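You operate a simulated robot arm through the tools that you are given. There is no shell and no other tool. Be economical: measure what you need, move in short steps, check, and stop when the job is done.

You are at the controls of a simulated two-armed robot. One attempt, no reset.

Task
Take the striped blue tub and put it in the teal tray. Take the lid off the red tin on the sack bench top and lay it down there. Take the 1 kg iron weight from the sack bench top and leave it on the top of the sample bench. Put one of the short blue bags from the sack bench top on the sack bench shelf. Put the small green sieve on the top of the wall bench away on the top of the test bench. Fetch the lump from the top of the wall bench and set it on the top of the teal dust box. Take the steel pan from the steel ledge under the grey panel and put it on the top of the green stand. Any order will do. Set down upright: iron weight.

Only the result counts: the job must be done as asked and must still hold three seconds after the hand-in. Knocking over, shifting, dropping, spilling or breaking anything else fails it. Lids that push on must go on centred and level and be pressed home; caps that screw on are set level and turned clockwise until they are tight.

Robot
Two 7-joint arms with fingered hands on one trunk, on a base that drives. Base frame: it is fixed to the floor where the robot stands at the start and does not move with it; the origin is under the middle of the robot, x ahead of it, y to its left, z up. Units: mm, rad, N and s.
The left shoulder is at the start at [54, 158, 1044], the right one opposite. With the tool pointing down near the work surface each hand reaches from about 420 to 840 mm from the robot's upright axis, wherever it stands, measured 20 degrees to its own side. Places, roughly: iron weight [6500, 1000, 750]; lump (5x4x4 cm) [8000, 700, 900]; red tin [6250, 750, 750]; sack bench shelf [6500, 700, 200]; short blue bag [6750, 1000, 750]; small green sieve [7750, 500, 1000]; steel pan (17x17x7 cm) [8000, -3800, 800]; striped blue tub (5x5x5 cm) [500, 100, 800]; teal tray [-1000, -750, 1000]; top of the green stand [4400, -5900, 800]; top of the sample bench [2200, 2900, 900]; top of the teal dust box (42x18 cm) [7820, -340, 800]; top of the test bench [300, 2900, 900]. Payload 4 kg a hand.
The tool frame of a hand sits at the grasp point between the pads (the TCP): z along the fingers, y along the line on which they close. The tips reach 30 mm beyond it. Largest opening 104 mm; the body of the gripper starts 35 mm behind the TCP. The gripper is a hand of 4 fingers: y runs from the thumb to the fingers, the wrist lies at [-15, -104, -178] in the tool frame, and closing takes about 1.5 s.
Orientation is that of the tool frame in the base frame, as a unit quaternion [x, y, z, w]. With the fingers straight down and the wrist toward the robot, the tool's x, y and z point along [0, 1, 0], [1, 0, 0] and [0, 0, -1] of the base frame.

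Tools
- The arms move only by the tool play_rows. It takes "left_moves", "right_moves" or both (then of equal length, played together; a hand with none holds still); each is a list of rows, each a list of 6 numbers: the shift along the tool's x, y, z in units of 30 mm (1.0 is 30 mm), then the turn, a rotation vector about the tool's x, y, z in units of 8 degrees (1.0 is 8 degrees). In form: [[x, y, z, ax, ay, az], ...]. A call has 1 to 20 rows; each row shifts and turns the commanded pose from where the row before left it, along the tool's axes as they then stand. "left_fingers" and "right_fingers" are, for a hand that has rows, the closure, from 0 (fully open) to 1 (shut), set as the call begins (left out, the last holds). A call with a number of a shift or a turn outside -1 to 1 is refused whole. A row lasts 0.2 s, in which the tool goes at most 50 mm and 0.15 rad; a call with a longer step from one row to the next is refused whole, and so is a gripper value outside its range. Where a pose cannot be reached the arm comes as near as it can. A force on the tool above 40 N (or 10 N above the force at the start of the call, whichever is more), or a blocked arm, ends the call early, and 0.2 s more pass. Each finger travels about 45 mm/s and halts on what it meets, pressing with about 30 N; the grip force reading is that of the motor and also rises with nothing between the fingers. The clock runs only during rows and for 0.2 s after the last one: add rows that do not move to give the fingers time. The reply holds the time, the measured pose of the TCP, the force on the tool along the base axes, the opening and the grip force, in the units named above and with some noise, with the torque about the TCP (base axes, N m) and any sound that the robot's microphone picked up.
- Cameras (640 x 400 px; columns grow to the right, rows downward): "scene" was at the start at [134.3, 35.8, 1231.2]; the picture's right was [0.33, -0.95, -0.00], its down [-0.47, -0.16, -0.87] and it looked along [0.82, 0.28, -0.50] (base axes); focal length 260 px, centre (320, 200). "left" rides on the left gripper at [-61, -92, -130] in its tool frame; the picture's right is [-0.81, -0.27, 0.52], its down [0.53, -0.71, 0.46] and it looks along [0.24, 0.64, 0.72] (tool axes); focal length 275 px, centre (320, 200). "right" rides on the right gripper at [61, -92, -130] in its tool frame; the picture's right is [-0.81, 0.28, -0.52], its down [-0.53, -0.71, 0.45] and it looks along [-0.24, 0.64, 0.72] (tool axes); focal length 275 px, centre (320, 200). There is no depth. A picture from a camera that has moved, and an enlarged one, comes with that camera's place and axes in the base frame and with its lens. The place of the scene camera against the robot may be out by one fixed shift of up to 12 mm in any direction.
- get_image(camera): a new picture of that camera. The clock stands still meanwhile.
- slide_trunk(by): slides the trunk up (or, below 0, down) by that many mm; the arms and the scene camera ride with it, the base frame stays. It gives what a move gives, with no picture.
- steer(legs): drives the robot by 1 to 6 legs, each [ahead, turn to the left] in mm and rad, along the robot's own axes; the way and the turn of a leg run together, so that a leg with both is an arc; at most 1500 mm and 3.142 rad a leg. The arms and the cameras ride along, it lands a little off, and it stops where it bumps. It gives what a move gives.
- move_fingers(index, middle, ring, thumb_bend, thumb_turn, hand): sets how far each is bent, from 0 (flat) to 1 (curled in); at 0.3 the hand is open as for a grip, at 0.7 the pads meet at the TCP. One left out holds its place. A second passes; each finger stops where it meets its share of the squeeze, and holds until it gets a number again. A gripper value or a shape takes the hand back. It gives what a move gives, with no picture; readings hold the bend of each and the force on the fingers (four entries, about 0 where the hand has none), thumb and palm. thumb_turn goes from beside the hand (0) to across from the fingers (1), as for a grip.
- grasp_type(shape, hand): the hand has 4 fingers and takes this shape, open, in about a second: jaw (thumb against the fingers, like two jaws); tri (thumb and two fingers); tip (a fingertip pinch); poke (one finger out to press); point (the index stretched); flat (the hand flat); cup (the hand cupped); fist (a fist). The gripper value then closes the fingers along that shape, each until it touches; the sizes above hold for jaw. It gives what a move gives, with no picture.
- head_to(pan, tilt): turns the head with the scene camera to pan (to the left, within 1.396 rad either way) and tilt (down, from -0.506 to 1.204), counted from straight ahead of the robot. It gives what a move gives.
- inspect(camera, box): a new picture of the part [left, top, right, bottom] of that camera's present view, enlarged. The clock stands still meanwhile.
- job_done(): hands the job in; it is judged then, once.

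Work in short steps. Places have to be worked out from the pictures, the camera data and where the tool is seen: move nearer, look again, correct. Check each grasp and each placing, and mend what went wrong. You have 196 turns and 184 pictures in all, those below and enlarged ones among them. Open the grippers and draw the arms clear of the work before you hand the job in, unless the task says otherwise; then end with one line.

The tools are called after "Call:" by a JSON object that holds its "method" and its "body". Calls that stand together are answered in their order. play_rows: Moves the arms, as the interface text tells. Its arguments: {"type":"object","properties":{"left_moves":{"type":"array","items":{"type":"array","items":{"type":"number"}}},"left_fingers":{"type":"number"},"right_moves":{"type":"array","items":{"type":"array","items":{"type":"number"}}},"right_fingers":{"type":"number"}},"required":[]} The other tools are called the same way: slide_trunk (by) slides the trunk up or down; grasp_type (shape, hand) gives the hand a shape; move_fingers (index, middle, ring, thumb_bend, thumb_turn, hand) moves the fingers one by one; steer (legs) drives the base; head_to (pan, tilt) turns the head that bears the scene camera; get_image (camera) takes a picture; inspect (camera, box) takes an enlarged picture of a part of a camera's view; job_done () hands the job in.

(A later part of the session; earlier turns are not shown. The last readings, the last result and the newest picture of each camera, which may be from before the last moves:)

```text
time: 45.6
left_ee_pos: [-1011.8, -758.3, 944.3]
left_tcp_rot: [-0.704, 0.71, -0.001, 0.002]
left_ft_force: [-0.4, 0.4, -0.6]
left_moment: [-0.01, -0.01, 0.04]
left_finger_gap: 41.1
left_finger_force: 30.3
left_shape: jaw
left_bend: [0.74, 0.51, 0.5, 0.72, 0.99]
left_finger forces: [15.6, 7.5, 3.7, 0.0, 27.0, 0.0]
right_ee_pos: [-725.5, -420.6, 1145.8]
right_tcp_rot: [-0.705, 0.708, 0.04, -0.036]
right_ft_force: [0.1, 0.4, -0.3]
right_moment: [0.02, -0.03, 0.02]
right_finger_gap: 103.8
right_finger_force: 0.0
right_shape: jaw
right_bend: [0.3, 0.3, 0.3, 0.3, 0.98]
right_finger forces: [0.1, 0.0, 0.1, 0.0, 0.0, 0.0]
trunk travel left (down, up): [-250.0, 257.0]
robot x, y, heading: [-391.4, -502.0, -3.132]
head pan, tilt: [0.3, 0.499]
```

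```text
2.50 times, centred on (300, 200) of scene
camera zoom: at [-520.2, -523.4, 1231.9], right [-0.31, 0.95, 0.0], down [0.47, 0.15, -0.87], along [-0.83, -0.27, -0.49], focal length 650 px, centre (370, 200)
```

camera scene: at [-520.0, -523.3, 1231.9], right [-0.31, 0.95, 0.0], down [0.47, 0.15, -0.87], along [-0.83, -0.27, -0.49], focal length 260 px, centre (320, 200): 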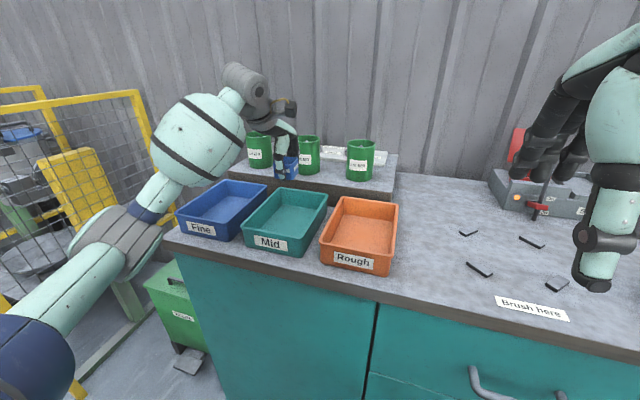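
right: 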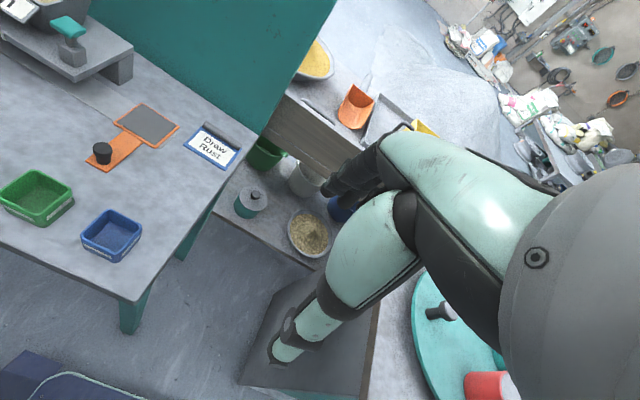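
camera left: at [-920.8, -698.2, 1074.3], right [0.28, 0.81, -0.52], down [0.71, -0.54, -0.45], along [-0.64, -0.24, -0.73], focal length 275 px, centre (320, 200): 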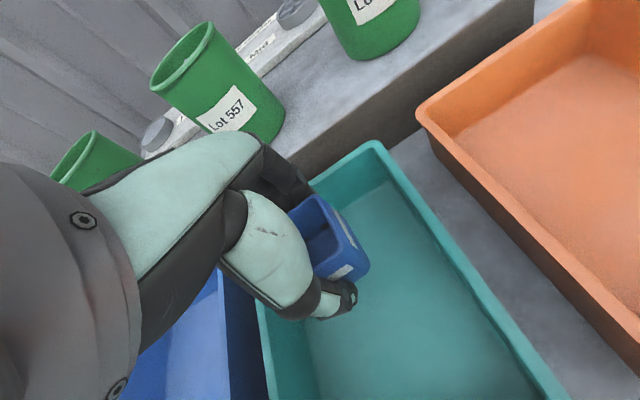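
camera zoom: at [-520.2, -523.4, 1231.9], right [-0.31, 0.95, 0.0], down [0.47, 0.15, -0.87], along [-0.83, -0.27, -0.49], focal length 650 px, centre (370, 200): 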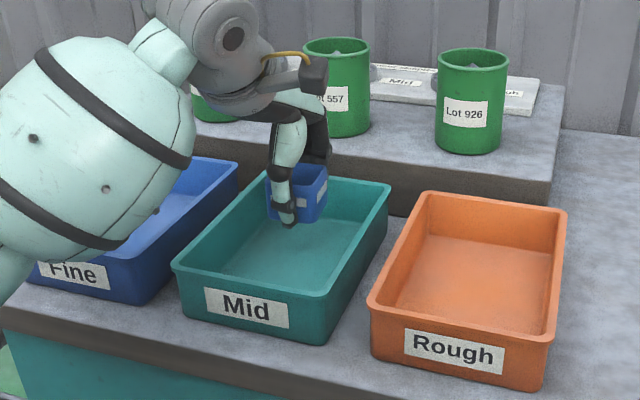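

The rim is near z 898 and the tub is inside the tray outline. I lower until the bottom touches.

Call:
{"method": "play_rows", "body": {"left_moves": [[0, -0.5, 0.5, 0, 0, 0], [0, 0, 0.6, 0, 0, 0], [0, 0, 0.5, 0, 0, 0], [0, 0, 0.3, 0, 0, 0], [0, 0, 0, 0, 0, 0], [0, 0, 0, 0, 0, 0]]}}

Call:
{"method": "get_image", "body": {"camera": "left"}}

```text
time: 47.2
left_ee_pos: [-987.5, -761.1, 899.2]
left_tcp_rot: [-0.705, 0.709, 0.009, -0.006]
left_ft_force: [0.4, -1.1, 0.8]
left_moment: [0.02, -0.01, 0.0]
left_finger_gap: 41.7
left_finger_force: 29.7
left_shape: jaw
left_bend: [0.74, 0.51, 0.5, 0.74, 0.99]
left_finger forces: [16.6, 8.3, 3.9, 0.0, 28.7, 0.0]
right_ee_pos: [-711.2, -420.0, 1151.0]
right_tcp_rot: [-0.705, 0.706, 0.044, -0.042]
right_ft_force: [0.6, -1.7, -0.1]
right_moment: [0.0, -0.01, -0.03]
right_finger_gap: 103.8
right_finger_force: 0.1
right_shape: jaw
right_bend: [0.3, 0.3, 0.3, 0.3, 0.98]
right_finger forces: [0.0, 0.0, 0.1, 0.0, 0.1, 0.0]
trunk travel left (down, up): [-250.0, 257.0]
robot x, y, heading: [-389.8, -502.4, -3.131]
head pan, tilt: [0.3, 0.499]
stopped in row 6 (left hand): the force on the tool passed its limit (the readings are from after the stop); the commanded pose is now the measured one
```

```text
155 pictures are left
camera left: at [-892.4, -700.3, 1027.3], right [0.27, 0.81, -0.52], down [0.7, -0.54, -0.47], along [-0.66, -0.24, -0.71], focal length 275 px, centre (320, 200)
```

left: 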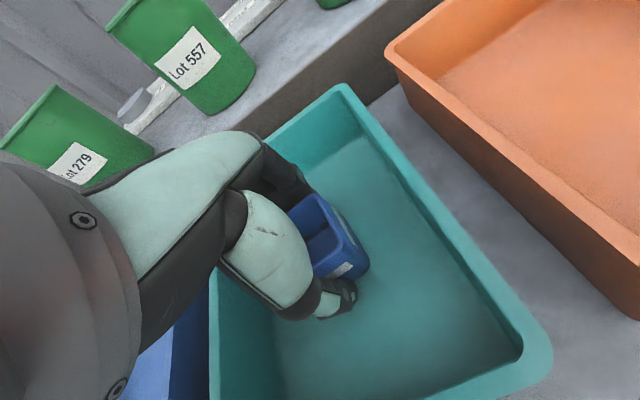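

It touched and rebounded a bit. I lower again in finer steps.

Call:
{"method": "play_rows", "body": {"left_moves": [[0, 0, 0.15, 0, 0, 0], [0, 0, 0.1, 0, 0, 0], [0, 0, 0.1, 0, 0, 0], [0, 0, 0, 0, 0, 0]]}}

Call:
{"method": "get_image", "body": {"camera": "left"}}

Call:
{"method": "inspect", "body": {"camera": "scene", "box": [220, 140, 340, 260]}}

```text
time: 48.2
left_ee_pos: [-986.1, -759.4, 895.6]
left_tcp_rot: [-0.705, 0.709, 0.013, -0.011]
left_ft_force: [-0.6, -2.6, 39.0]
left_moment: [0.17, -1.17, -0.07]
left_finger_gap: 43.6
left_finger_force: 30.7
left_shape: jaw
left_bend: [0.74, 0.5, 0.49, 0.75, 0.99]
left_finger forces: [19.4, 10.2, 4.8, 0.0, 74.1, 0.0]
right_ee_pos: [-707.9, -419.4, 1152.1]
right_tcp_rot: [-0.704, 0.707, 0.045, -0.043]
right_ft_force: [-0.9, -0.1, -0.1]
right_moment: [-0.01, -0.03, 0.04]
right_finger_gap: 104.1
right_finger_force: 0.0
right_shape: jaw
right_bend: [0.3, 0.3, 0.3, 0.3, 0.98]
right_finger forces: [0.0, 0.1, 0.0, 0.0, 0.0, 0.0]
trunk travel left (down, up): [-250.0, 257.0]
robot x, y, heading: [-388.7, -500.5, -3.129]
head pan, tilt: [0.3, 0.499]
```

```text
154 pictures are left
camera left: at [-889.3, -698.7, 1022.7], right [0.26, 0.81, -0.52], down [0.69, -0.54, -0.48], along [-0.67, -0.24, -0.7], focal length 275 px, centre (320, 200)
```

left: 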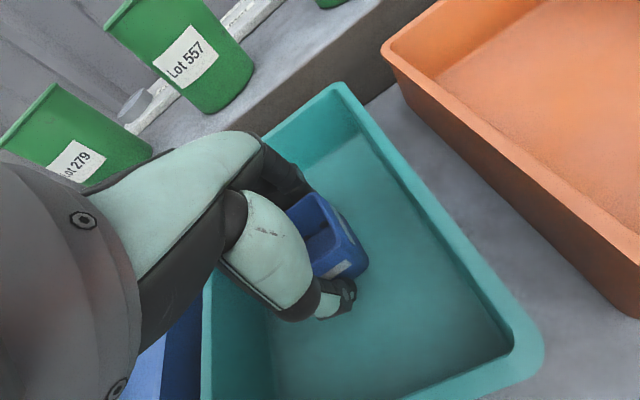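

```text
3.33 times, centred on (280, 200) of scene
camera zoom: at [-515.3, -521.8, 1232.7], right [-0.31, 0.95, 0.0], down [0.46, 0.15, -0.87], along [-0.83, -0.27, -0.49], focal length 867 px, centre (453, 200)
```

zoom: 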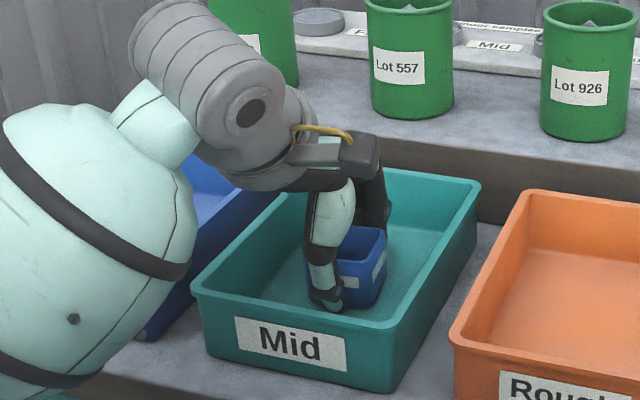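

The thumb tip and tub are on the tray floor. I ease up slightly and open the hand.

Call:
{"method": "play_rows", "body": {"left_moves": [[0, 0, -0.1, 0, 0, 0], [0, 0, 0, 0, 0, 0]]}}

Call:
{"method": "play_rows", "body": {"left_moves": [[0, 0, 0, 0, 0, 0], [0, 0, 0, 0, 0, 0], [0, 0, 0, 0, 0, 0], [0, 0, 0, 0, 0, 0], [0, 0, 0, 0, 0, 0], [0, 0, 0, 0, 0, 0], [0, 0, 0, 0, 0, 0]], "left_fingers": 0}}

Call:
{"method": "get_image", "body": {"camera": "left"}}

```text
time: 48.8
left_ee_pos: [-984.4, -760.1, 895.2]
left_tcp_rot: [-0.704, 0.71, 0.009, -0.008]
left_ft_force: [-1.7, -0.6, 29.2]
left_moment: [0.16, -0.83, 0.0]
left_finger_gap: 43.3
left_finger_force: 29.9
left_shape: jaw
left_bend: [0.74, 0.5, 0.49, 0.75, 0.99]
left_finger forces: [19.3, 10.0, 4.5, 0.1, 64.3, 0.0]
right_ee_pos: [-709.5, -418.1, 1151.4]
right_tcp_rot: [-0.705, 0.707, 0.045, -0.043]
right_ft_force: [-0.5, -0.5, 0.0]
right_moment: [0.05, -0.02, 0.02]
right_finger_gap: 103.9
right_finger_force: 0.0
right_shape: jaw
right_bend: [0.3, 0.3, 0.3, 0.3, 0.98]
right_finger forces: [0.0, 0.0, 0.1, 0.0, 0.0, 0.0]
trunk travel left (down, up): [-250.0, 257.0]
robot x, y, heading: [-391.9, -502.5, -3.131]
head pan, tilt: [0.3, 0.499]
```

```text
time: 49.4
left_ee_pos: [-978.8, -763.3, 903.3]
left_tcp_rot: [-0.706, 0.708, 0.018, -0.014]
left_ft_force: [0.5, 0.4, -0.4]
left_moment: [0.0, -0.02, 0.0]
left_finger_gap: 103.6
left_finger_force: 0.1
left_shape: jaw
left_bend: [0.3, 0.3, 0.3, 0.3, 0.98]
left_finger forces: [0.1, 0.1, 0.0, 0.1, 0.0, 0.1]
right_ee_pos: [-697.9, -420.3, 1154.9]
right_tcp_rot: [-0.704, 0.707, 0.048, -0.046]
right_ft_force: [-0.9, -0.1, -0.6]
right_moment: [0.06, -0.01, -0.04]
right_finger_gap: 104.0
right_finger_force: 0.1
right_shape: jaw
right_bend: [0.3, 0.3, 0.3, 0.3, 0.98]
right_finger forces: [0.0, 0.1, 0.0, 0.0, 0.1, 0.0]
trunk travel left (down, up): [-250.0, 257.0]
robot x, y, heading: [-386.7, -499.8, -3.134]
head pan, tilt: [0.3, 0.499]
stopped in row 2 (left hand): the force on the tool passed its limit (the readings are from after the stop); the commanded pose is now the measured one
```

```text
152 pictures are left
camera left: at [-881.2, -701.2, 1029.1], right [0.25, 0.81, -0.52], down [0.69, -0.53, -0.49], along [-0.68, -0.24, -0.7], focal length 275 px, centre (320, 200)
```

left: 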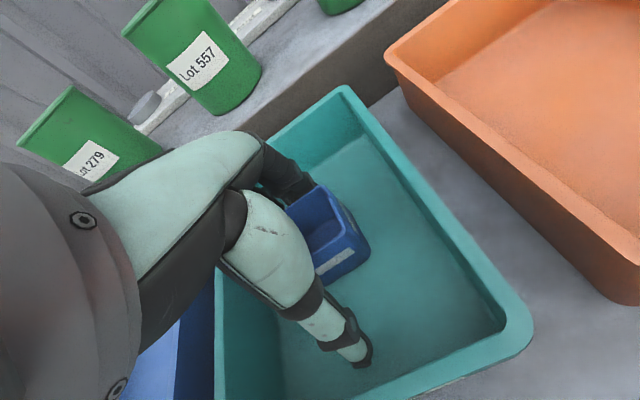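

The tub stands in the tray and the hand is open. I withdraw straight up.

Call:
{"method": "play_rows", "body": {"left_moves": [[0, 0.15, -0.6, 0, 0, 0], [0, 0.06, -1, 0, 0, 0], [0, 0.06, -1, 0, 0, 0], [0, 0, -1, 0, 0, 0], [0, 0, -1, 0, 0, 0], [0, 0, -1, 0, 0, 0], [0, 0, -1, 0, 0, 0]]}}

Call:
{"method": "inspect", "body": {"camera": "scene", "box": [220, 140, 340, 260]}}

```text
time: 51.0
left_ee_pos: [-978.6, -762.3, 1102.9]
left_tcp_rot: [-0.706, 0.708, 0.018, -0.014]
left_ft_force: [-0.3, -0.4, 0.2]
left_moment: [0.0, 0.0, 0.03]
left_finger_gap: 103.8
left_finger_force: 0.0
left_shape: jaw
left_bend: [0.3, 0.3, 0.3, 0.3, 0.98]
left_finger forces: [0.1, 0.1, 0.1, 0.0, 0.0, 0.0]
right_ee_pos: [-696.0, -419.2, 1154.1]
right_tcp_rot: [-0.705, 0.706, 0.049, -0.046]
right_ft_force: [0.2, 0.3, -0.8]
right_moment: [-0.01, 0.01, -0.04]
right_finger_gap: 104.2
right_finger_force: 0.1
right_shape: jaw
right_bend: [0.3, 0.3, 0.3, 0.3, 0.98]
right_finger forces: [0.0, 0.0, 0.0, 0.0, 0.1, 0.1]
trunk travel left (down, up): [-250.0, 257.0]
robot x, y, heading: [-388.3, -504.6, -3.129]
head pan, tilt: [0.3, 0.499]
```

```text
3.33 times, centred on (280, 200) of scene
camera zoom: at [-518.9, -521.4, 1229.6], right [-0.29, 0.96, 0.0], down [0.49, 0.15, -0.86], along [-0.82, -0.25, -0.51], focal length 867 px, centre (453, 200)
```

zoom: 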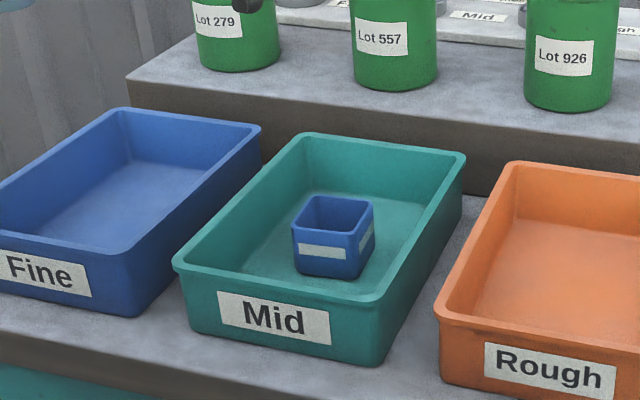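

Task one is done. I draw the left hand back toward the body, then back away and look for the route.

Call:
{"method": "play_rows", "body": {"left_moves": [[-0.2, -1, 0, 0.3, 0, 0], [-0.5, -1, 0, 0, 0, 0], [-0.5, -1, 0, 0, 0, 0], [-0.5, -1, 0, 0, 0, 0], [-0.5, -1, 0, 0, 0, 0], [-0.5, -1, 0, 0, 0, 0]], "right_moves": [[0, 0, 0, 0.8, 0, 0], [0.5, 0, 0, 0, 0, 0], [-0.5, 0, 0, 0, 0, 0], [-0.5, 0, 0, 0, 0, 0], [-0.5, 0, 0, 0, 0, 0], [-0.5, 0, 0, 0, 0, 0]]}}

Call:
{"method": "steer", "body": {"legs": [[-300, 0], [0, 1.57]]}}

Call:
{"method": "head_to", "body": {"pan": 0, "tilt": 0.3}}

Call:
{"method": "get_image", "body": {"camera": "scene"}}

Call:
{"method": "head_to", "body": {"pan": 1.1, "tilt": 0.3}}

Call:
{"method": "get_image", "body": {"camera": "scene"}}

```text
time: 52.4
left_ee_pos: [-797.0, -679.8, 1102.5]
left_tcp_rot: [-0.706, 0.708, 0.002, 0.0]
left_ft_force: [-0.6, 0.0, 0.1]
left_moment: [0.02, 0.02, 0.03]
left_finger_gap: 104.0
left_finger_force: 0.1
left_shape: jaw
left_bend: [0.3, 0.3, 0.3, 0.3, 0.98]
left_finger forces: [0.1, 0.0, 0.0, 0.1, 0.0, 0.0]
right_ee_pos: [-696.8, -372.7, 1155.4]
right_tcp_rot: [-0.706, 0.708, 0.01, -0.007]
right_ft_force: [-0.3, 0.2, 0.1]
right_moment: [0.0, 0.02, -0.01]
right_finger_gap: 104.1
right_finger_force: 0.0
right_shape: jaw
right_bend: [0.3, 0.3, 0.3, 0.3, 0.98]
right_finger forces: [0.0, 0.0, 0.1, 0.0, 0.0, 0.1]
trunk travel left (down, up): [-250.0, 257.0]
robot x, y, heading: [-389.3, -502.4, -3.129]
head pan, tilt: [0.3, 0.499]
```

```text
time: 58.2
left_ee_pos: [84.2, -908.8, 1100.3]
left_tcp_rot: [1.0, -0.007, -0.003, 0.002]
left_ft_force: [-0.1, 0.4, 0.0]
left_moment: [0.0, -0.01, -0.01]
left_finger_gap: 103.6
left_finger_force: 0.1
left_shape: jaw
left_bend: [0.3, 0.3, 0.3, 0.3, 0.98]
left_finger forces: [0.0, 0.0, 0.0, 0.0, 0.0, 0.0]
right_ee_pos: [-221.5, -806.0, 1156.0]
right_tcp_rot: [1.0, -0.007, -0.003, 0.01]
right_ft_force: [0.3, 0.2, 0.1]
right_moment: [-0.02, 0.03, 0.0]
right_finger_gap: 104.0
right_finger_force: 0.1
right_shape: jaw
right_bend: [0.3, 0.3, 0.3, 0.3, 0.98]
right_finger forces: [0.1, 0.0, 0.0, 0.1, 0.1, 0.0]
trunk travel left (down, up): [-250.0, 257.0]
robot x, y, heading: [-103.7, -496.6, -1.572]
head pan, tilt: [0.3, 0.499]
```

```text
time: 59.0
left_ee_pos: [82.7, -895.4, 1105.9]
left_tcp_rot: [1.0, -0.007, -0.001, 0.008]
left_ft_force: [0.6, -0.8, -0.5]
left_moment: [-0.03, 0.02, 0.0]
left_finger_gap: 103.7
left_finger_force: 0.1
left_shape: jaw
left_bend: [0.3, 0.3, 0.3, 0.3, 0.97]
left_finger forces: [0.0, 0.1, 0.1, 0.0, 0.1, 0.0]
right_ee_pos: [-224.4, -791.3, 1158.1]
right_tcp_rot: [1.0, -0.007, -0.004, 0.018]
right_ft_force: [-0.2, 0.6, -0.6]
right_moment: [-0.02, -0.02, 0.03]
right_finger_gap: 103.9
right_finger_force: 0.1
right_shape: jaw
right_bend: [0.3, 0.3, 0.3, 0.3, 0.98]
right_finger forces: [0.0, 0.1, 0.1, 0.1, 0.1, 0.1]
trunk travel left (down, up): [-250.0, 257.0]
robot x, y, heading: [-104.3, -498.6, -1.571]
head pan, tilt: [0.0, 0.3]
```

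```text
150 pictures are left
camera scene: at [-100.7, -630.3, 1250.3], right [-1.0, 0.0, 0.0], down [0.0, 0.31, -0.95], along [0.0, -0.95, -0.31], focal length 260 px, centre (320, 200)
```

scene: 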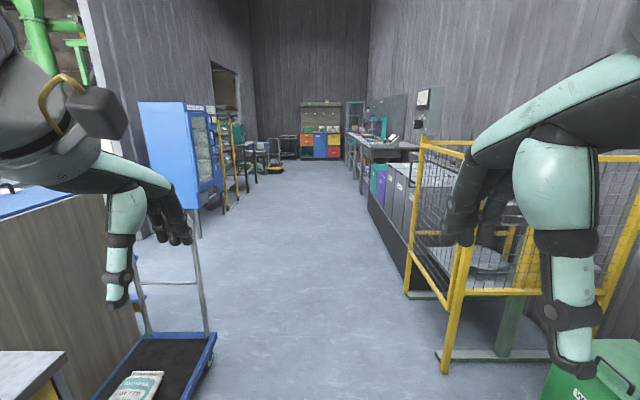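

```text
time: 60.4
left_ee_pos: [83.6, -894.9, 1105.2]
left_tcp_rot: [1.0, -0.006, -0.002, 0.008]
left_ft_force: [0.2, 0.3, -0.7]
left_moment: [0.0, 0.04, 0.01]
left_finger_gap: 104.0
left_finger_force: 0.1
left_shape: jaw
left_bend: [0.3, 0.3, 0.3, 0.3, 0.97]
left_finger forces: [0.0, 0.0, 0.0, 0.1, 0.0, 0.1]
right_ee_pos: [-221.9, -794.1, 1161.3]
right_tcp_rot: [1.0, -0.015, 0.006, 0.015]
right_ft_force: [43.3, -30.8, 54.1]
right_moment: [9.5, 2.13, -6.52]
right_finger_gap: 103.8
right_finger_force: 0.0
right_shape: jaw
right_bend: [0.3, 0.3, 0.3, 0.3, 0.97]
right_finger forces: [0.0, 0.0, 0.0, 0.1, 0.0, 0.0]
trunk travel left (down, up): [-250.0, 257.0]
robot x, y, heading: [-104.4, -495.6, -1.57]
head pan, tilt: [1.1, 0.3]
```

```text
149 pictures are left
camera scene: at [-44.3, -611.9, 1246.9], right [-0.79, -0.61, -0.01], down [-0.2, 0.28, -0.94], along [0.57, -0.74, -0.34], focal length 260 px, centre (320, 200)
```

scene: 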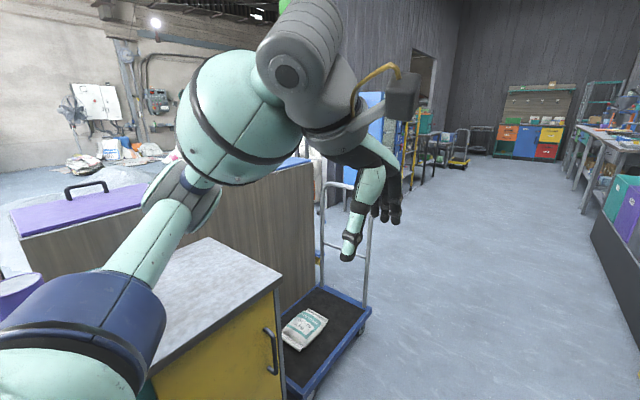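

The right hand suddenly reads a large force; I check the readings again with the head back and look.

Call:
{"method": "head_to", "body": {"pan": 0, "tilt": 0.3}}

Call:
{"method": "get_image", "body": {"camera": "scene"}}

Call:
{"method": "get_image", "body": {"camera": "right"}}

```text
time: 61.7
left_ee_pos: [82.9, -896.3, 1104.8]
left_tcp_rot: [1.0, -0.007, -0.001, 0.008]
left_ft_force: [0.3, -0.6, 0.0]
left_moment: [0.0, -0.05, 0.01]
left_finger_gap: 104.0
left_finger_force: 0.0
left_shape: jaw
left_bend: [0.3, 0.3, 0.3, 0.3, 0.97]
left_finger forces: [0.0, 0.0, 0.1, 0.1, 0.1, 0.0]
right_ee_pos: [-222.7, -792.7, 1158.2]
right_tcp_rot: [1.0, -0.008, -0.004, 0.017]
right_ft_force: [-0.1, 0.7, 0.0]
right_moment: [0.02, 0.03, -0.01]
right_finger_gap: 103.9
right_finger_force: 0.1
right_shape: jaw
right_bend: [0.3, 0.3, 0.3, 0.3, 0.97]
right_finger forces: [0.0, 0.0, 0.1, 0.0, 0.1, 0.0]
trunk travel left (down, up): [-250.0, 257.0]
robot x, y, heading: [-102.4, -496.3, -1.575]
head pan, tilt: [0.0, 0.3]
```

```text
148 pictures are left
camera scene: at [-100.9, -631.2, 1250.3], right [-1.0, 0.0, 0.0], down [0.0, 0.31, -0.95], along [0.0, -0.95, -0.31], focal length 260 px, centre (320, 200)
```

scene: 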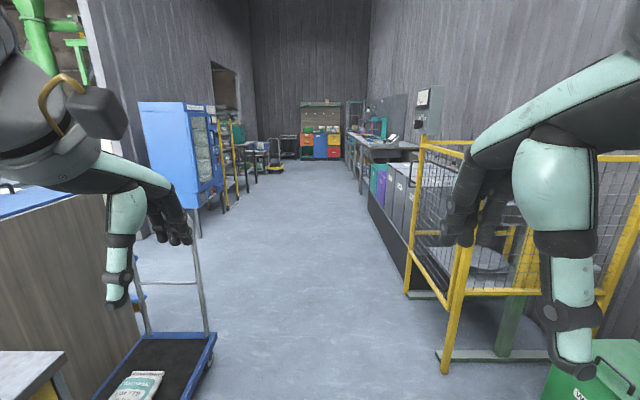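

```text
147 pictures are left
camera right: at [-159.1, -697.9, 1286.4], right [-0.81, -0.25, 0.53], down [-0.53, 0.7, -0.48], along [-0.26, -0.67, -0.7], focal length 275 px, centre (320, 200)
```

right: 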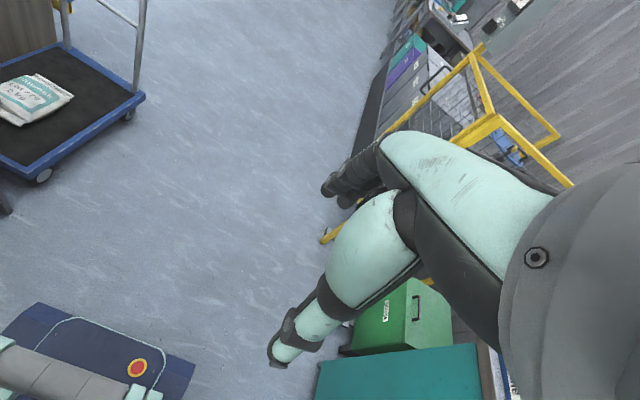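

The head had brushed the right wrist; I move the right hand forward. Then I turn left to face +y and drive up past the table to find the route to the far benches.

Call:
{"method": "play_rows", "body": {"right_moves": [[0, 1, 0, 0.3, 0, 0], [0, 1, 0, 0, 0, 0], [0, 1, 0, 0, 0, 0], [0, 1, 0, 0, 0, 0], [0, 1, 0, 0, 0, 0]]}}

Call:
{"method": "steer", "body": {"legs": [[0, 3.1416], [1300, 0]]}}

Call:
{"method": "head_to", "body": {"pan": -0.7, "tilt": 0.3}}

Call:
{"method": "get_image", "body": {"camera": "scene"}}

```text
time: 62.9
left_ee_pos: [83.3, -896.2, 1105.3]
left_tcp_rot: [1.0, -0.007, -0.002, 0.007]
left_ft_force: [-0.8, 0.8, 0.5]
left_moment: [0.03, 0.01, 0.03]
left_finger_gap: 103.9
left_finger_force: 0.1
left_shape: jaw
left_bend: [0.3, 0.3, 0.3, 0.3, 0.97]
left_finger forces: [0.0, 0.1, 0.1, 0.0, 0.0, 0.1]
right_ee_pos: [-224.7, -943.2, 1158.8]
right_tcp_rot: [1.0, -0.007, -0.004, -0.004]
right_ft_force: [-0.4, 0.2, -0.1]
right_moment: [-0.02, -0.01, -0.02]
right_finger_gap: 104.2
right_finger_force: 0.0
right_shape: jaw
right_bend: [0.3, 0.3, 0.3, 0.3, 0.97]
right_finger forces: [0.0, 0.0, 0.1, 0.0, 0.0, 0.0]
trunk travel left (down, up): [-250.0, 257.0]
robot x, y, heading: [-100.9, -494.8, -1.574]
head pan, tilt: [0.0, 0.3]
```

```text
refused: 3.1416 is not a number from -3.14159 to 3.14159
```

```text
time: 64.0
left_ee_pos: [82.8, -895.4, 1105.1]
left_tcp_rot: [1.0, -0.006, -0.002, 0.008]
left_ft_force: [-0.5, 0.2, -0.3]
left_moment: [0.04, -0.01, 0.02]
left_finger_gap: 103.9
left_finger_force: 0.1
left_shape: jaw
left_bend: [0.3, 0.3, 0.3, 0.3, 0.97]
left_finger forces: [0.1, 0.1, 0.0, 0.0, 0.0, 0.1]
right_ee_pos: [-225.7, -941.0, 1159.5]
right_tcp_rot: [1.0, -0.006, -0.002, -0.003]
right_ft_force: [0.7, -0.6, 0.2]
right_moment: [0.03, 0.06, -0.01]
right_finger_gap: 104.0
right_finger_force: 0.1
right_shape: jaw
right_bend: [0.3, 0.3, 0.3, 0.3, 0.97]
right_finger forces: [0.1, 0.0, 0.0, 0.0, 0.0, 0.1]
trunk travel left (down, up): [-250.0, 257.0]
robot x, y, heading: [-104.3, -498.8, -1.57]
head pan, tilt: [-0.7, 0.3]
```

```text
146 pictures are left
camera scene: at [-161.1, -609.6, 1250.5], right [-0.77, 0.64, 0.01], down [0.19, 0.24, -0.95], along [-0.61, -0.73, -0.31], focal length 260 px, centre (320, 200)
```

scene: 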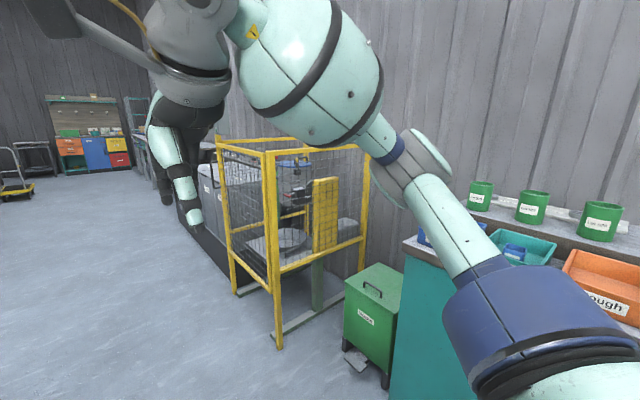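

The turn was over the limit; I redo it just under π.

Call:
{"method": "steer", "body": {"legs": [[0, 3.1], [1300, 0.04]]}}

Call:
{"method": "get_image", "body": {"camera": "scene"}}

```text
time: 77.8
left_ee_pos: [-287.8, 1203.4, 1106.2]
left_tcp_rot: [0.001, 1.0, 0.008, 0.002]
left_ft_force: [-1.4, 0.1, 0.1]
left_moment: [-0.02, 0.01, 0.03]
left_finger_gap: 104.0
left_finger_force: 0.1
left_shape: jaw
left_bend: [0.3, 0.3, 0.3, 0.3, 0.97]
left_finger forces: [0.1, 0.0, 0.0, 0.0, 0.0, 0.0]
right_ee_pos: [19.2, 1253.1, 1158.6]
right_tcp_rot: [0.001, 1.0, -0.004, 0.002]
right_ft_force: [0.2, 0.1, -0.3]
right_moment: [0.01, -0.02, -0.01]
right_finger_gap: 103.9
right_finger_force: 0.0
right_shape: jaw
right_bend: [0.3, 0.3, 0.3, 0.3, 0.97]
right_finger forces: [0.1, 0.0, 0.0, 0.1, 0.1, 0.1]
trunk travel left (down, up): [-250.0, 257.0]
robot x, y, heading: [-100.5, 804.6, 1.583]
head pan, tilt: [-0.7, 0.3]
```

```text
145 pictures are left
camera scene: at [-36.5, 932.4, 1250.5], right [0.77, -0.63, 0.01], down [-0.19, -0.24, -0.95], along [0.61, 0.74, -0.31], focal length 260 px, centre (320, 200)
```

scene: 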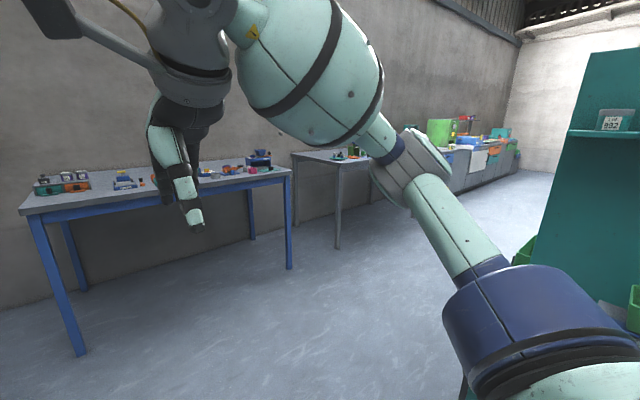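

A passage runs east between the benches (front at y≈2600) and the teal panel end (y≈1050). I drive there and face +x.

Call:
{"method": "steer", "body": {"legs": [[950, 0], [0, -1.583]]}}

Call:
{"method": "head_to", "body": {"pan": 0, "tilt": 0.2}}

Call:
{"method": "get_image", "body": {"camera": "scene"}}

```text
time: 86.5
left_ee_pos: [272.2, 1924.3, 1110.2]
left_tcp_rot: [0.71, 0.704, 0.009, 0.012]
left_ft_force: [0.0, 0.4, 0.1]
left_moment: [-0.02, 0.0, -0.03]
left_finger_gap: 104.1
left_finger_force: 0.0
left_shape: jaw
left_bend: [0.3, 0.3, 0.3, 0.3, 0.98]
left_finger forces: [0.0, 0.0, 0.1, 0.1, 0.0, 0.1]
right_ee_pos: [319.2, 1614.9, 1164.4]
right_tcp_rot: [0.71, 0.704, -0.001, 0.004]
right_ft_force: [-0.2, 0.2, 0.5]
right_moment: [-0.01, -0.03, 0.0]
right_finger_gap: 103.7
right_finger_force: 0.0
right_shape: jaw
right_bend: [0.3, 0.3, 0.3, 0.3, 0.97]
right_finger forces: [0.0, 0.0, 0.0, 0.1, 0.0, 0.1]
trunk travel left (down, up): [-250.0, 257.0]
robot x, y, heading: [-114.5, 1749.7, 0.01]
head pan, tilt: [-0.7, 0.3]
```

```text
time: 87.6
left_ee_pos: [258.9, 1925.0, 1113.3]
left_tcp_rot: [0.71, 0.704, 0.014, 0.015]
left_ft_force: [-0.6, -0.9, -0.2]
left_moment: [0.02, -0.01, 0.0]
left_finger_gap: 103.5
left_finger_force: 0.1
left_shape: jaw
left_bend: [0.3, 0.3, 0.3, 0.3, 0.97]
left_finger forces: [0.0, 0.0, 0.0, 0.0, 0.0, 0.1]
right_ee_pos: [306.2, 1617.1, 1168.4]
right_tcp_rot: [0.711, 0.703, 0.004, 0.008]
right_ft_force: [0.3, -0.3, -0.3]
right_moment: [-0.02, -0.02, -0.01]
right_finger_gap: 104.0
right_finger_force: 0.1
right_shape: jaw
right_bend: [0.3, 0.3, 0.3, 0.3, 0.98]
right_finger forces: [0.1, 0.0, 0.0, 0.0, 0.0, 0.1]
trunk travel left (down, up): [-250.0, 257.0]
robot x, y, heading: [-107.0, 1751.9, 0.007]
head pan, tilt: [0.0, 0.201]
```

```text
144 pictures are left
camera scene: at [30.5, 1755.7, 1259.5], right [0.01, -1.0, 0.0], down [-0.21, 0.0, -0.98], along [0.98, 0.01, -0.21], focal length 260 px, centre (320, 200)
```

scene: 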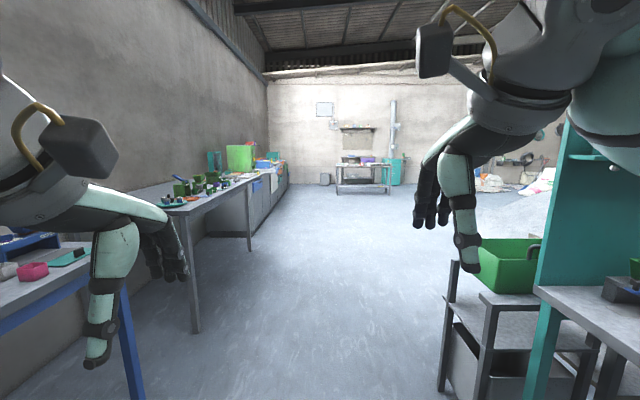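

The way east is clear. I drive 4.2 m along it and look.

Call:
{"method": "steer", "body": {"legs": [[1500, -0.03], [1500, 0], [1300, 0]]}}

Call:
{"method": "head_to", "body": {"pan": -0.2, "tilt": 0.3}}

Call:
{"method": "get_image", "body": {"camera": "scene"}}

```text
time: 108.1
left_ee_pos: [4546.5, 1915.4, 1113.6]
left_tcp_rot: [0.717, 0.697, 0.013, 0.014]
left_ft_force: [0.2, -0.9, -0.6]
left_moment: [-0.03, 0.03, 0.02]
left_finger_gap: 103.8
left_finger_force: 0.2
left_shape: jaw
left_bend: [0.3, 0.3, 0.3, 0.3, 0.97]
left_finger forces: [0.0, 0.0, 0.1, 0.1, 0.0, 0.0]
right_ee_pos: [4586.4, 1605.3, 1168.9]
right_tcp_rot: [0.717, 0.697, 0.004, 0.009]
right_ft_force: [0.1, 0.9, 0.7]
right_moment: [0.0, 0.02, 0.01]
right_finger_gap: 103.8
right_finger_force: 0.0
right_shape: jaw
right_bend: [0.3, 0.3, 0.3, 0.3, 0.98]
right_finger forces: [0.0, 0.0, 0.0, 0.0, 0.0, 0.1]
trunk travel left (down, up): [-250.0, 257.0]
robot x, y, heading: [4169.4, 1746.9, -0.01]
head pan, tilt: [0.0, 0.201]
```

```text
time: 108.8
left_ee_pos: [4532.2, 1916.0, 1117.7]
left_tcp_rot: [0.717, 0.696, 0.018, 0.021]
left_ft_force: [0.0, 0.4, -0.7]
left_moment: [0.03, 0.04, 0.01]
left_finger_gap: 103.9
left_finger_force: 0.0
left_shape: jaw
left_bend: [0.3, 0.3, 0.3, 0.3, 0.98]
left_finger forces: [0.1, 0.1, 0.0, 0.0, 0.0, 0.0]
right_ee_pos: [4571.5, 1605.0, 1173.9]
right_tcp_rot: [0.718, 0.696, 0.008, 0.013]
right_ft_force: [1.2, 0.1, -0.1]
right_moment: [-0.01, -0.03, 0.01]
right_finger_gap: 103.8
right_finger_force: 0.1
right_shape: jaw
right_bend: [0.3, 0.3, 0.3, 0.3, 0.98]
right_finger forces: [0.0, 0.0, 0.0, 0.0, 0.0, 0.1]
trunk travel left (down, up): [-250.0, 257.0]
robot x, y, heading: [4169.9, 1746.6, -0.009]
head pan, tilt: [-0.201, 0.3]
```

```text
143 pictures are left
camera scene: at [4309.9, 1733.4, 1250.4], right [-0.21, -0.98, 0.0], down [-0.3, 0.06, -0.95], along [0.93, -0.2, -0.31], focal length 260 px, centre (320, 200)
```

scene: 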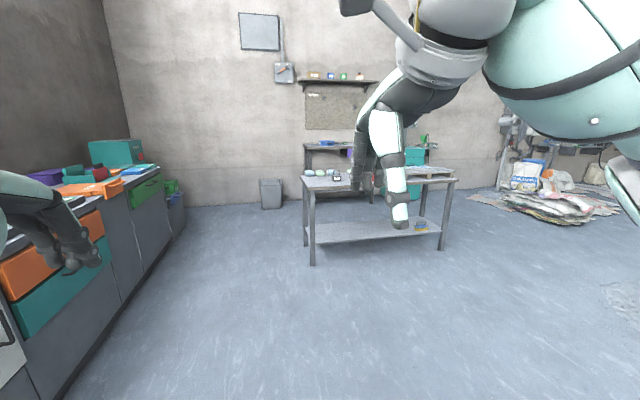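

The sack bench faces us with its front at x≈6280, from y≈100 to 1380. I drive to about [5650, 850] facing it.

Call:
{"method": "steer", "body": {"legs": [[0, -0.53], [1500, 0], [230, 0], [0, 0.54]]}}

Call:
{"method": "head_to", "body": {"pan": 0, "tilt": 0.5}}

Call:
{"method": "get_image", "body": {"camera": "scene"}}

```text
time: 120.6
left_ee_pos: [6010.8, 987.7, 1118.6]
left_tcp_rot: [0.725, 0.688, 0.018, 0.021]
left_ft_force: [0.3, -0.2, -0.3]
left_moment: [0.01, 0.0, -0.04]
left_finger_gap: 104.0
left_finger_force: 0.1
left_shape: jaw
left_bend: [0.3, 0.3, 0.3, 0.3, 0.98]
left_finger forces: [0.0, 0.0, 0.1, 0.0, 0.1, 0.0]
right_ee_pos: [6043.0, 675.3, 1174.8]
right_tcp_rot: [0.726, 0.688, 0.008, 0.014]
right_ft_force: [0.1, 0.6, -1.0]
right_moment: [0.02, 0.0, -0.01]
right_finger_gap: 104.1
right_finger_force: 0.1
right_shape: jaw
right_bend: [0.3, 0.3, 0.3, 0.3, 0.98]
right_finger forces: [0.0, 0.0, 0.0, 0.1, 0.1, 0.1]
trunk travel left (down, up): [-250.0, 257.0]
robot x, y, heading: [5643.4, 821.0, -0.037]
head pan, tilt: [-0.201, 0.3]
```

```text
time: 121.3
left_ee_pos: [5996.5, 987.8, 1122.1]
left_tcp_rot: [0.726, 0.687, 0.022, 0.025]
left_ft_force: [-1.2, -0.1, 0.7]
left_moment: [-0.02, 0.03, 0.03]
left_finger_gap: 103.9
left_finger_force: 0.1
left_shape: jaw
left_bend: [0.3, 0.3, 0.3, 0.3, 0.98]
left_finger forces: [0.0, 0.0, 0.1, 0.1, 0.0, 0.1]
right_ee_pos: [6027.6, 675.8, 1179.4]
right_tcp_rot: [0.726, 0.688, 0.012, 0.019]
right_ft_force: [-0.6, 0.0, 0.1]
right_moment: [-0.01, -0.03, 0.03]
right_finger_gap: 103.9
right_finger_force: 0.2
right_shape: jaw
right_bend: [0.3, 0.3, 0.3, 0.3, 0.98]
right_finger forces: [0.1, 0.1, 0.0, 0.0, 0.0, 0.0]
trunk travel left (down, up): [-250.0, 257.0]
robot x, y, heading: [5642.8, 820.5, -0.036]
head pan, tilt: [0.0, 0.499]
```

```text
142 pictures are left
camera scene: at [5783.6, 824.9, 1232.1], right [-0.04, -1.0, 0.0], down [-0.49, 0.02, -0.87], along [0.87, -0.03, -0.49], focal length 260 px, centre (320, 200)
```

scene: 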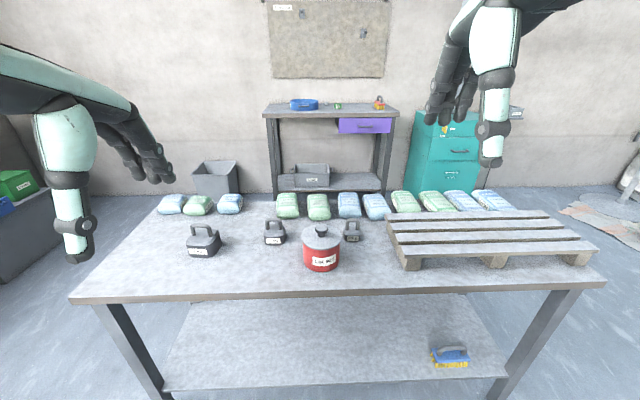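

Bench in view: red tin with a lid, three weights, many bags, a pallet. I zoom in on labels.

Call:
{"method": "inspect", "body": {"camera": "scene", "box": [150, 180, 390, 330]}}

Call:
{"method": "inspect", "body": {"camera": "scene", "box": [320, 180, 560, 330]}}

```text
2.67 times, centred on (270, 255) of scene
camera zoom: at [5783.6, 824.9, 1232.1], right [-0.04, -1.0, 0.0], down [-0.49, 0.02, -0.87], along [0.87, -0.03, -0.49], focal length 694 px, centre (453, 53)
```

zoom: 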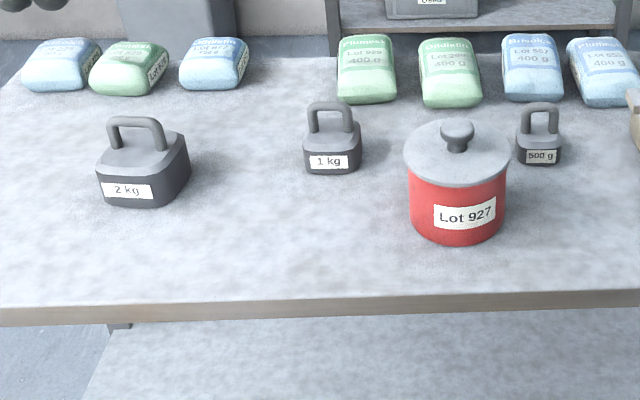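

```text
2.67 times, centred on (440, 255) of scene
camera zoom: at [5783.6, 824.9, 1232.1], right [-0.04, -1.0, 0.0], down [-0.49, 0.02, -0.87], along [0.87, -0.03, -0.49], focal length 694 px, centre (0, 53)
```

zoom: 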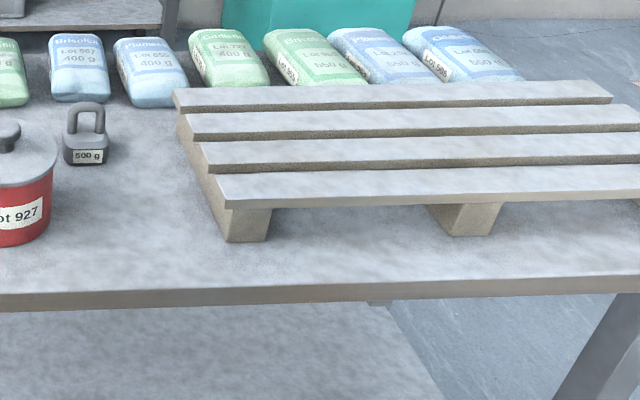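

The 1 kg weight, tin and short bags (left group) are identified. I drive 150 mm closer, straighten heading, and look with the left wrist camera.

Call:
{"method": "steer", "body": {"legs": [[120, 0.036]]}}

Call:
{"method": "get_image", "body": {"camera": "scene"}}

Call:
{"method": "get_image", "body": {"camera": "left"}}

Call:
{"method": "get_image", "body": {"camera": "right"}}

```text
time: 122.6
left_ee_pos: [6106.9, 999.5, 1124.8]
left_tcp_rot: [0.713, 0.7, 0.026, 0.026]
left_ft_force: [0.2, 0.3, 0.1]
left_moment: [0.02, 0.01, -0.03]
left_finger_gap: 103.9
left_finger_force: 0.0
left_shape: jaw
left_bend: [0.3, 0.3, 0.3, 0.3, 0.98]
left_finger forces: [0.0, 0.0, 0.1, 0.0, 0.0, 0.0]
right_ee_pos: [6148.6, 688.9, 1180.7]
right_tcp_rot: [0.713, 0.701, 0.015, 0.02]
right_ft_force: [-0.5, -1.0, 1.3]
right_moment: [-0.03, -0.01, 0.01]
right_finger_gap: 104.2
right_finger_force: 0.1
right_shape: jaw
right_bend: [0.3, 0.3, 0.3, 0.3, 0.98]
right_finger forces: [0.0, 0.0, 0.0, 0.0, 0.0, 0.0]
trunk travel left (down, up): [-250.0, 257.0]
robot x, y, heading: [5766.2, 822.8, 0.003]
head pan, tilt: [0.0, 0.499]
```

```text
139 pictures are left
camera scene: at [5885.0, 827.7, 1234.3], right [0.0, -1.0, 0.0], down [-0.47, 0.0, -0.88], along [0.88, 0.0, -0.47], focal length 260 px, centre (320, 200)
```

scene: 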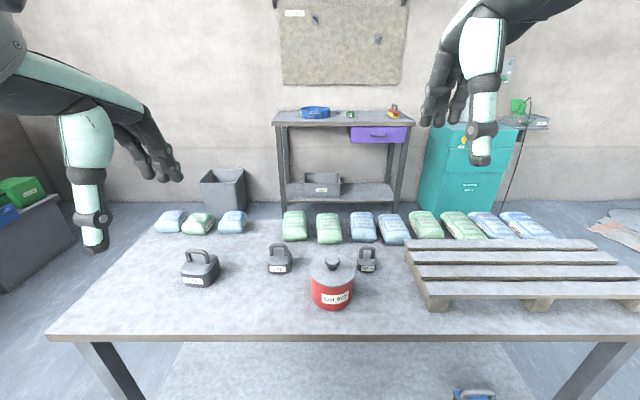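

```text
138 pictures are left
camera left: at [6004.5, 939.4, 1247.7], right [-0.25, -0.81, -0.54], down [-0.67, 0.54, -0.51], along [0.7, 0.23, -0.68], focal length 275 px, centre (320, 200)
```

left: 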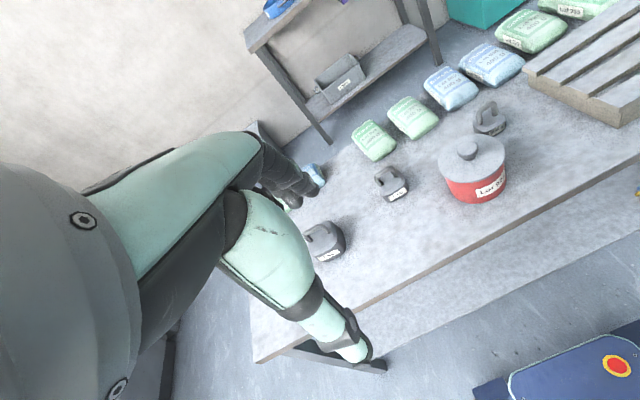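

```text
137 pictures are left
camera right: at [6052.0, 751.0, 1308.4], right [0.23, -0.81, 0.54], down [-0.7, -0.52, -0.49], along [0.68, -0.26, -0.69], focal length 275 px, centre (320, 200)
```

right: 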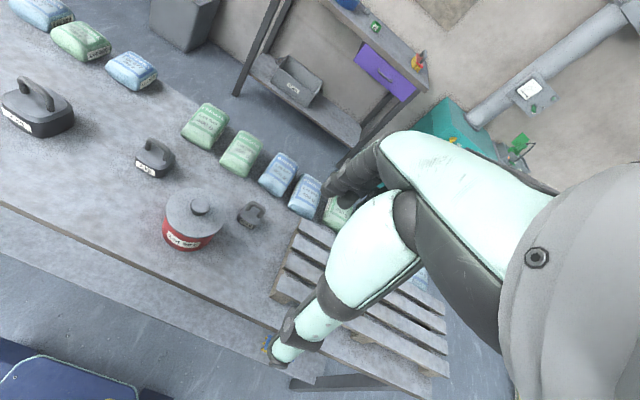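

Knob top triangulates to about [6342, 792, 828]; table top near z 738. I move the right hand aside and bring the left hand, levelled, above the knob.

Call:
{"method": "play_rows", "body": {"left_moves": [[0, 0, 0, 0.52, 0, 0.12], [-0.86, 0.98, 0, 0, 0, 0], [-0.86, 0.98, 0, 0, 0, 0], [-0.86, 0.98, 0, 0, 0, 0], [-0.86, 0.98, 0, 0, 0, 0], [-0.86, 0.98, 0, 0, 0, 0], [-0.86, 0.98, 0, 0, 0, 0], [-0.86, 0.98, 0, 0, 0, 0], [-0.86, 0.98, 0, 0, 0, 0], [0, 0, 1, 0, 0, 0], [0, 0, 1, 0, 0, 0], [0, 0, 1, 0, 0, 0], [0, 0, 1, 0, 0, 0], [0, 0, 1, 0, 0, 0], [0, 0, 1, 0, 0, 0], [0, 0, 0, 0, 0, 0], [0, 0, 0, 0, 0, 0]], "right_moves": [[-1, 0, 0, 0.36, 0, 0.12], [-1, 0, 0, 0, 0, 0], [-1, 0, 0, 0, 0, 0], [-1, 0, 0, 0, 0, 0], [-1, 0, 0, 0, 0, 0], [0, 0, 0, 0, 0, 0], [0, 0, 0, 0, 0, 0], [0, 0, 0, 0, 0, 0], [0, 0, 0, 0, 0, 0], [0, 0, 0, 0, 0, 0], [0, 0, 0, 0, 0, 0], [0, 0, 0, 0, 0, 0], [0, 0, 0, 0, 0, 0], [0, 0, 0, 0, 0, 0], [0, 0, 0, 0, 0, 0], [0, 0, 0, 0, 0, 0], [0, 0, 0, 0, 0, 0]]}}

Call:
{"method": "get_image", "body": {"camera": "left"}}

Call:
{"method": "inspect", "body": {"camera": "scene", "box": [250, 180, 410, 320]}}

```text
time: 126.2
left_ee_pos: [6340.3, 784.2, 941.3]
left_tcp_rot: [0.719, 0.695, -0.002, -0.001]
left_ft_force: [-0.4, 0.1, 0.4]
left_moment: [0.0, -0.03, 0.03]
left_finger_gap: 104.2
left_finger_force: 0.0
left_shape: jaw
left_bend: [0.3, 0.3, 0.3, 0.3, 0.98]
left_finger forces: [0.0, 0.0, 0.1, 0.1, 0.0, 0.0]
right_ee_pos: [6150.4, 538.1, 1179.0]
right_tcp_rot: [0.719, 0.695, -0.005, 0.0]
right_ft_force: [-0.9, -0.6, -1.0]
right_moment: [-0.01, -0.01, 0.0]
right_finger_gap: 103.9
right_finger_force: 0.0
right_shape: jaw
right_bend: [0.3, 0.3, 0.3, 0.3, 0.98]
right_finger forces: [0.0, 0.0, 0.0, 0.0, 0.0, 0.0]
trunk travel left (down, up): [-250.0, 257.0]
robot x, y, heading: [5766.7, 821.2, 0.003]
head pan, tilt: [0.0, 0.499]
```

```text
136 pictures are left
camera left: at [6247.6, 727.6, 1072.5], right [-0.31, -0.8, -0.52], down [-0.7, 0.56, -0.45], along [0.65, 0.22, -0.73], focal length 275 px, centre (320, 200)
```

left: 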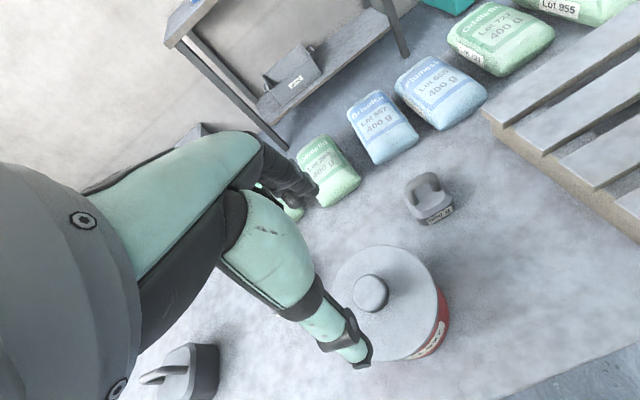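

```text
2.86 times, centred on (330, 250) of scene
camera zoom: at [5907.9, 827.6, 1231.9], right [0.0, -1.0, 0.0], down [-0.49, 0.0, -0.87], along [0.87, 0.0, -0.49], focal length 743 px, centre (291, 57)
```

zoom: 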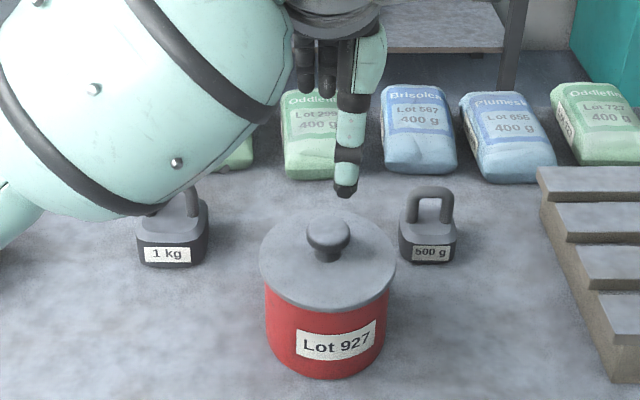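

The hand is 9 mm off in y. I correct, descend to z≈846 and close on the knob.

Call:
{"method": "play_rows", "body": {"left_moves": [[0.3, 0, 0.8, 0, 0, 0], [0, 0, 0.8, 0, 0, 0], [0, 0, 0.8, 0, 0, 0], [0, 0, 0.75, 0, 0, 0], [0, 0, 0, 0, 0, 0], [0, 0, 0, 0, 0, 0]]}}

Call:
{"method": "get_image", "body": {"camera": "left"}}

```text
time: 127.6
left_ee_pos: [6341.2, 793.2, 846.6]
left_tcp_rot: [0.72, 0.694, -0.002, -0.001]
left_ft_force: [0.1, -0.7, 0.0]
left_moment: [-0.03, 0.01, -0.03]
left_finger_gap: 104.0
left_finger_force: 0.0
left_shape: jaw
left_bend: [0.3, 0.3, 0.3, 0.3, 0.98]
left_finger forces: [0.0, 0.0, 0.0, 0.1, 0.0, 0.0]
right_ee_pos: [6150.6, 538.5, 1180.1]
right_tcp_rot: [0.719, 0.695, -0.005, 0.0]
right_ft_force: [-0.4, 0.1, 0.1]
right_moment: [-0.01, -0.02, 0.01]
right_finger_gap: 103.9
right_finger_force: 0.1
right_shape: jaw
right_bend: [0.3, 0.3, 0.3, 0.3, 0.98]
right_finger forces: [0.0, 0.0, 0.1, 0.0, 0.0, 0.0]
trunk travel left (down, up): [-250.0, 257.0]
robot x, y, heading: [5767.3, 817.8, -0.002]
head pan, tilt: [0.0, 0.499]
```

```text
134 pictures are left
camera left: at [6247.6, 735.8, 977.9], right [-0.31, -0.8, -0.52], down [-0.7, 0.56, -0.45], along [0.65, 0.22, -0.73], focal length 275 px, centre (320, 200)
```

left: 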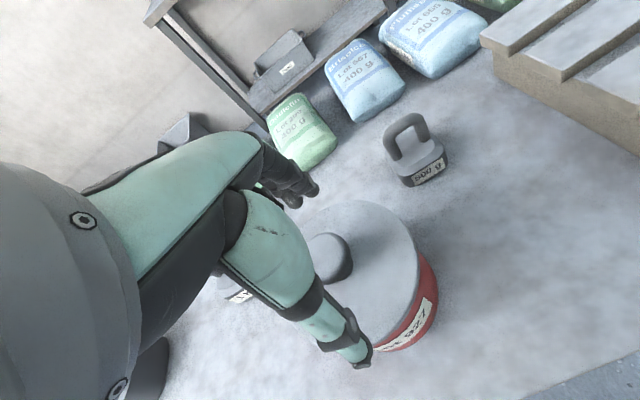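

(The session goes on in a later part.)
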